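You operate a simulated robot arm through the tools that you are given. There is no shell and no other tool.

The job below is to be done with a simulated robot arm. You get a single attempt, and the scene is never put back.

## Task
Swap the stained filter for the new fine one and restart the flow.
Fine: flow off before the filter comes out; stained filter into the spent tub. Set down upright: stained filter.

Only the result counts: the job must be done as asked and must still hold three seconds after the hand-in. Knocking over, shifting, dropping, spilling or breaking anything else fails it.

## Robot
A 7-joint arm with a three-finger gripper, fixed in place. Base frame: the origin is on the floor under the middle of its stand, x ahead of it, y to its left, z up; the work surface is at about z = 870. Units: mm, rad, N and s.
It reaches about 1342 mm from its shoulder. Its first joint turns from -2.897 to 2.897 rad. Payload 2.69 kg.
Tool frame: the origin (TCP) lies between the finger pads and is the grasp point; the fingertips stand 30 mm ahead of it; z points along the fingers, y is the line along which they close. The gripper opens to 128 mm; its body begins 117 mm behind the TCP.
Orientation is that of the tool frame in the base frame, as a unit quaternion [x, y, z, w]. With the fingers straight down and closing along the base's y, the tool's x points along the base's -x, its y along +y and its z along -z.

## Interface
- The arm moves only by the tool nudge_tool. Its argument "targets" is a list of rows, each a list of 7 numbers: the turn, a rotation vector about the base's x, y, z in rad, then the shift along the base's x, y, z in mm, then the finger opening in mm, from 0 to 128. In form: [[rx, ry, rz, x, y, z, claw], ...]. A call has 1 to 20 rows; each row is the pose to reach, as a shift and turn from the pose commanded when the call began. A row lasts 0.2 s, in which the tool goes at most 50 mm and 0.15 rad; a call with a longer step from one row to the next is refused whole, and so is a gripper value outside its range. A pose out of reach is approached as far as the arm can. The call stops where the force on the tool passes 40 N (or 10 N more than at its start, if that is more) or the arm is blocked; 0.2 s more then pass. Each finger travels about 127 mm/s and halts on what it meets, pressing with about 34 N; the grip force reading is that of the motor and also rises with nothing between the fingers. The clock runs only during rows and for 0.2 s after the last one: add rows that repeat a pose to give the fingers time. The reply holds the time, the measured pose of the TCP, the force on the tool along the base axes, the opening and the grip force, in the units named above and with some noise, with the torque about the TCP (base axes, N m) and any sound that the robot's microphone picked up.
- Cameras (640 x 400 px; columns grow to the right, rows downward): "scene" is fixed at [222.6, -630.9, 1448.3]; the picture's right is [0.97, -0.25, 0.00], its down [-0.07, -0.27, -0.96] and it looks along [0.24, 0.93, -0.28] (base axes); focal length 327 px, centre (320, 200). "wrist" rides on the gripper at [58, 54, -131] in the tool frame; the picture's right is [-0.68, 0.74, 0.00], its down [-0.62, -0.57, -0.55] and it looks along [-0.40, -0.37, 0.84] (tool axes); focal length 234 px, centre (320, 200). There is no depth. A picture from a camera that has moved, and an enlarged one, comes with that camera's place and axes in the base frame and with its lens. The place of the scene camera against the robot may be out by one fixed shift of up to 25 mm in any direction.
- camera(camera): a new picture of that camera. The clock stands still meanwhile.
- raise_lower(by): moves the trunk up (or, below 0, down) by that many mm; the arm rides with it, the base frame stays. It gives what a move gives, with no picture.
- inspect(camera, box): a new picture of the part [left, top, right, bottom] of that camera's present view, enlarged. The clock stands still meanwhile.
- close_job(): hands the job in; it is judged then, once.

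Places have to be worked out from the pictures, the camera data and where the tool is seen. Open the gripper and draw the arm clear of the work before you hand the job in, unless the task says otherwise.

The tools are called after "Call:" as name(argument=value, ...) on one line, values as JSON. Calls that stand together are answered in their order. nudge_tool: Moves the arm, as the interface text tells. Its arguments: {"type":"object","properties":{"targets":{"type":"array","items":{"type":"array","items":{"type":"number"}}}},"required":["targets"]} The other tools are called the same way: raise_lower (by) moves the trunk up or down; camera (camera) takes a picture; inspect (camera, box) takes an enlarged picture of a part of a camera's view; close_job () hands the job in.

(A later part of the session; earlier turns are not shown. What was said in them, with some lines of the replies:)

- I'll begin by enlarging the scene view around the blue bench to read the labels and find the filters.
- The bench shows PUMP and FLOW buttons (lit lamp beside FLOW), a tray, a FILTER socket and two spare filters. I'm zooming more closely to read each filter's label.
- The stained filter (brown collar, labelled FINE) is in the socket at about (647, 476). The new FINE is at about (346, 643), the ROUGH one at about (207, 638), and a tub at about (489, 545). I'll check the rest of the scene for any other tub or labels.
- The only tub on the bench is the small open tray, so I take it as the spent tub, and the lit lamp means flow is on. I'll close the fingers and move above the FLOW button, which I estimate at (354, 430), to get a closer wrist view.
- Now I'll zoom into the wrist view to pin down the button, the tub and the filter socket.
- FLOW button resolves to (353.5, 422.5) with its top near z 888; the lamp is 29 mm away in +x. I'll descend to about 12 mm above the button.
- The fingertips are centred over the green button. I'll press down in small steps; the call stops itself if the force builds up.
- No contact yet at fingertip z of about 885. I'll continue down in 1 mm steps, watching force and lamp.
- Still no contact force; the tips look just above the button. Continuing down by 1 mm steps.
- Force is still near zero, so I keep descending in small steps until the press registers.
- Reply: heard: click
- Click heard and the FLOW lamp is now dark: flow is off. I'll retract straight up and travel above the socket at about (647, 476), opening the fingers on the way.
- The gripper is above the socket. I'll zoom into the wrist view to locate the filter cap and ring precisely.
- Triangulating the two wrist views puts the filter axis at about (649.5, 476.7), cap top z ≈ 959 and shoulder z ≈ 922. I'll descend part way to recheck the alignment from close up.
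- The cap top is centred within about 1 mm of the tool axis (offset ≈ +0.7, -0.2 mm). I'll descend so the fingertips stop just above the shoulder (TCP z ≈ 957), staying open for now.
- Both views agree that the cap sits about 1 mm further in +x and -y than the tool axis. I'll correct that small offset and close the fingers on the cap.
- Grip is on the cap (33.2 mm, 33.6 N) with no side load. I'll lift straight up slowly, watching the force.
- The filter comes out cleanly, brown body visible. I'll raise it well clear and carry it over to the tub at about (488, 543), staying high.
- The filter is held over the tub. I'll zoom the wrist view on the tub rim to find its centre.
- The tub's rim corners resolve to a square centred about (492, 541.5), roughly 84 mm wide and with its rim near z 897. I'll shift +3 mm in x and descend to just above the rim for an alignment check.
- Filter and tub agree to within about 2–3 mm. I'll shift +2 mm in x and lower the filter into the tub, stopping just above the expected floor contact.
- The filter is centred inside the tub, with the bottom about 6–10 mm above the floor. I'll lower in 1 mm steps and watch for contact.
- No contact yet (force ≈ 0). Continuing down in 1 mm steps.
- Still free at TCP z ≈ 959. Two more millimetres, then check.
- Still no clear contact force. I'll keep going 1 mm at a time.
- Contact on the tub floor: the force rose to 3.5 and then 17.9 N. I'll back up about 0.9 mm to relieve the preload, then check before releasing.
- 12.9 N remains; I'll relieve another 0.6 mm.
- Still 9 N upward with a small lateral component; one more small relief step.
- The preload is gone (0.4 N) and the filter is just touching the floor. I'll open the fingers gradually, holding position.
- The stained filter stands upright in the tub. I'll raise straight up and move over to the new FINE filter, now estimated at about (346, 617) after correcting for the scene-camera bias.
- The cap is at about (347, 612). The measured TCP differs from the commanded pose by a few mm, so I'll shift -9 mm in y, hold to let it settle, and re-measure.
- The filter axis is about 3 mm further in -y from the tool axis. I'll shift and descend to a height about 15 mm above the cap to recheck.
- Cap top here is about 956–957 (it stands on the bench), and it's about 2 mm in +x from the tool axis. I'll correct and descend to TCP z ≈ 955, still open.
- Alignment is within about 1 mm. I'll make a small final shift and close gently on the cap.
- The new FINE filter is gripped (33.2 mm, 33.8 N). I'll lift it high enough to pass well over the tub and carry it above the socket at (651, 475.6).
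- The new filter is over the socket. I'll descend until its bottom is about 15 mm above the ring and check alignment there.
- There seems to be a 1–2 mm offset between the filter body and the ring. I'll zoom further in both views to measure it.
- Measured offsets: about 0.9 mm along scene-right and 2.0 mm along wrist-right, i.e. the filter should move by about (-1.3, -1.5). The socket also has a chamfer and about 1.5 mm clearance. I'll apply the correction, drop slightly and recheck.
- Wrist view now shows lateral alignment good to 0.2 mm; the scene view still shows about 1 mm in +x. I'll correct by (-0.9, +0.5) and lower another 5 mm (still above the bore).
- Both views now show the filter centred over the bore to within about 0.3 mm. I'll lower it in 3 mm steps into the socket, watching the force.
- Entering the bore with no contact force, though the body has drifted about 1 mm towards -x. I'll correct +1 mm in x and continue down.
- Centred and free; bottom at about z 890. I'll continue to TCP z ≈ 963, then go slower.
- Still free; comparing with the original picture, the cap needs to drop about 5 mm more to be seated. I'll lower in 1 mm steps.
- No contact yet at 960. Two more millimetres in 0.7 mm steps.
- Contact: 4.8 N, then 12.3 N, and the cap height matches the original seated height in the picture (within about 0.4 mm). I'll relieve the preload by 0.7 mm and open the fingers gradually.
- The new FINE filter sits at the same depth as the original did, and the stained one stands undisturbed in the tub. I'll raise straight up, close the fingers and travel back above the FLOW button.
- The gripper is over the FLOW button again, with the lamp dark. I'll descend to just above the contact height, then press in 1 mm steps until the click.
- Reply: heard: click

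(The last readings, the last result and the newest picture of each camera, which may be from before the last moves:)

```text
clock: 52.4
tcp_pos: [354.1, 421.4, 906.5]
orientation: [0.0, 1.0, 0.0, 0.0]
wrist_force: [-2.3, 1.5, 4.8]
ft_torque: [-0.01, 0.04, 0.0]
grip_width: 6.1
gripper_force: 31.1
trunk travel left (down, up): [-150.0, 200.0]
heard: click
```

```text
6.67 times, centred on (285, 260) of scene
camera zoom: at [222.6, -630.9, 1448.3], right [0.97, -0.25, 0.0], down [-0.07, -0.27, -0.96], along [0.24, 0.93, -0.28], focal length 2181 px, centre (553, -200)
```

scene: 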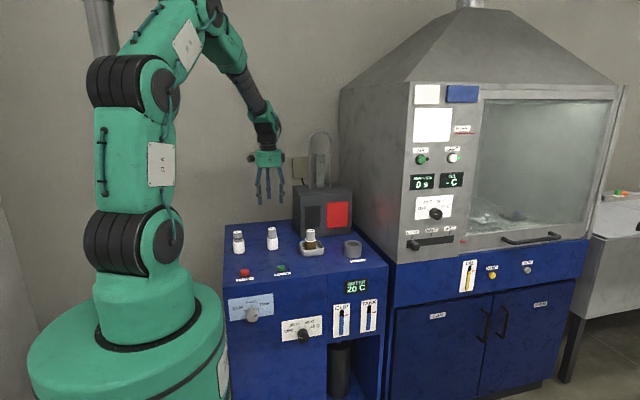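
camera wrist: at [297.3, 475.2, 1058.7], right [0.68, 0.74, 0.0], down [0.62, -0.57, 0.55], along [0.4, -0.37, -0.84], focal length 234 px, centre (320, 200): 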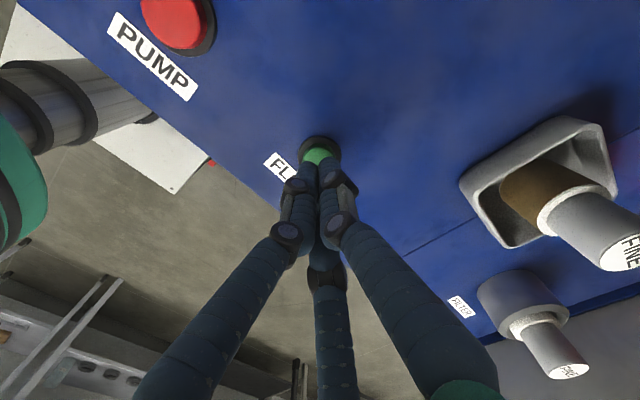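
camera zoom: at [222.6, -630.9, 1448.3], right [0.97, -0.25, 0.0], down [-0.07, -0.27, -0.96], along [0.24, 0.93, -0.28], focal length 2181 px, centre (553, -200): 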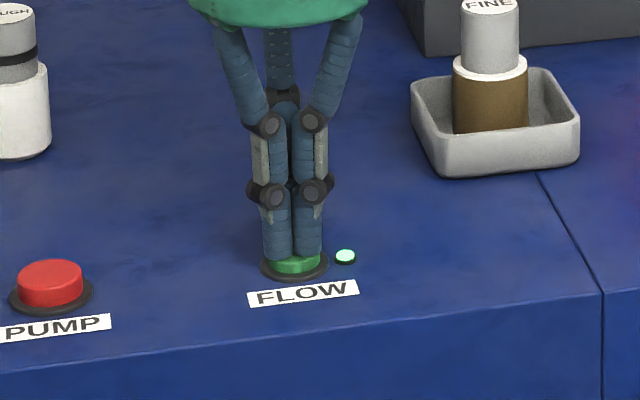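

Click heard and the FLOW lamp is lit again. I'll lift straight off the button, move clear and open the gripper.

Call:
nudge_tool(targets=[[0, 0, 0, 0, 0, 10, 0], [0, 0, 0, 0, 0, 40, 0], [0, 0, 0, 0, 0, 85, 0], [0, 0, 0, 0, 0, 130, 0], [0, 0, 0, 0, 0, 175, 20], [0, 0, 0, 0, 0, 220, 60], [0, 0, 0, 0, 0, 255, 100], [0, 0, 0, 0, 0, 255, 128], [0, 0, 0, 0, 0, 255, 128], [0, 0, 0, 0, 0, 255, 128]])

Call:
camera(camera="scene")

Call:
inspect(camera="scene", box=[210, 170, 400, 300])

Call:
inspect(camera="scene", box=[210, 270, 400, 400])

Call:
camera(camera="wrist")

```text
clock: 54.6
tcp_pos: [353.5, 422.6, 1160.8]
orientation: [0.0, 1.0, 0.0, 0.0]
wrist_force: [0.7, -0.7, -1.1]
ft_torque: [0.01, 0.0, -0.01]
grip_width: 128.1
gripper_force: 0.0
trunk travel left (down, up): [-150.0, 200.0]
```

```text
taken
```

scene: 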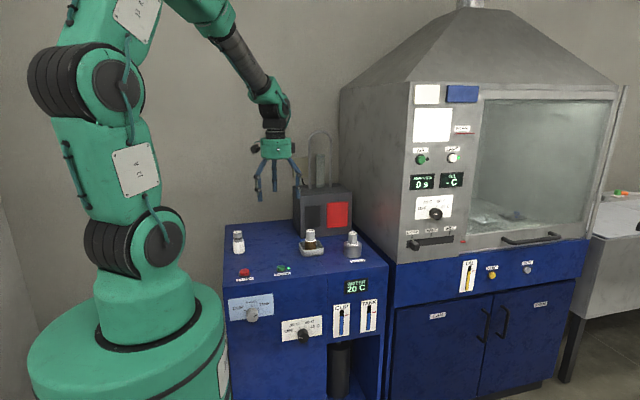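

```text
3.08 times, centred on (305, 235) of scene
camera zoom: at [222.6, -630.9, 1448.3], right [0.97, -0.25, 0.0], down [-0.07, -0.27, -0.96], along [0.24, 0.93, -0.28], focal length 1006 px, centre (366, 92)
```

zoom: 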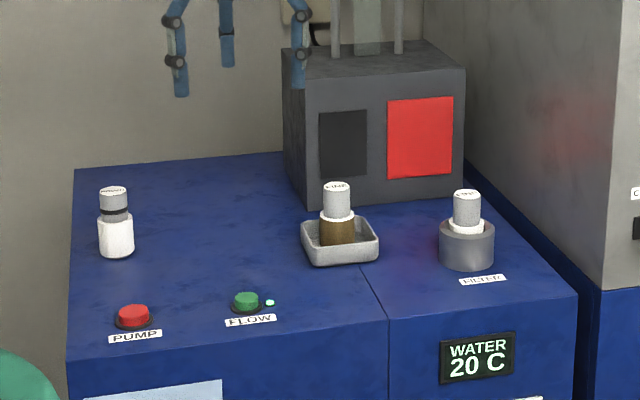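

```text
3.08 times, centred on (305, 335) of scene
camera zoom: at [222.6, -630.9, 1448.3], right [0.97, -0.25, 0.0], down [-0.07, -0.27, -0.96], along [0.24, 0.93, -0.28], focal length 1006 px, centre (366, -215)
```

zoom: 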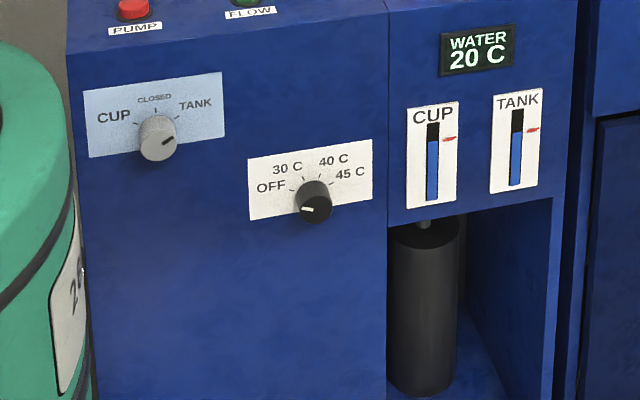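

```text
taken
camera wrist: at [295.9, 476.9, 1291.3], right [0.68, 0.74, 0.0], down [0.62, -0.57, 0.55], along [0.4, -0.37, -0.84], focal length 234 px, centre (320, 200)
```

wrist: 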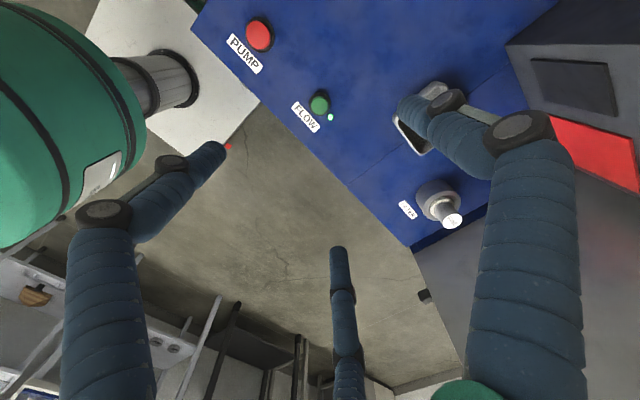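

The FLOW lamp is lit, the new FINE filter is seated in the socket, and the stained one is upright in the tub. Everything else is where it was, and the gripper is open and clear, so I'm handing in the job.

Call:
close_job()

```text
The job is handed in.
```

The stained filter is out, the new FINE filter is in the socket, and the flow is running again. I've handed the job in, but no verdict came back with it.

- **Flow off first:** I pressed FLOW before touching the filter. It clicked and the lamp went dark.
- **Stained filter:** it stands upright in the small open tub on the bench. The tub has no label, but it was the only one on the bench, so I took it as the spent tub.
- **New filter:** it touched the bottom of the socket, and in the pictures its cap is at the same height as the old one's was.
- **Flow restarted:** I pressed FLOW again after the new filter was in. It clicked and the lamp is lit.

In the last pictures the ROUGH filter, the tub and the dials are where they were at the start. The gripper is open and well above the bench.
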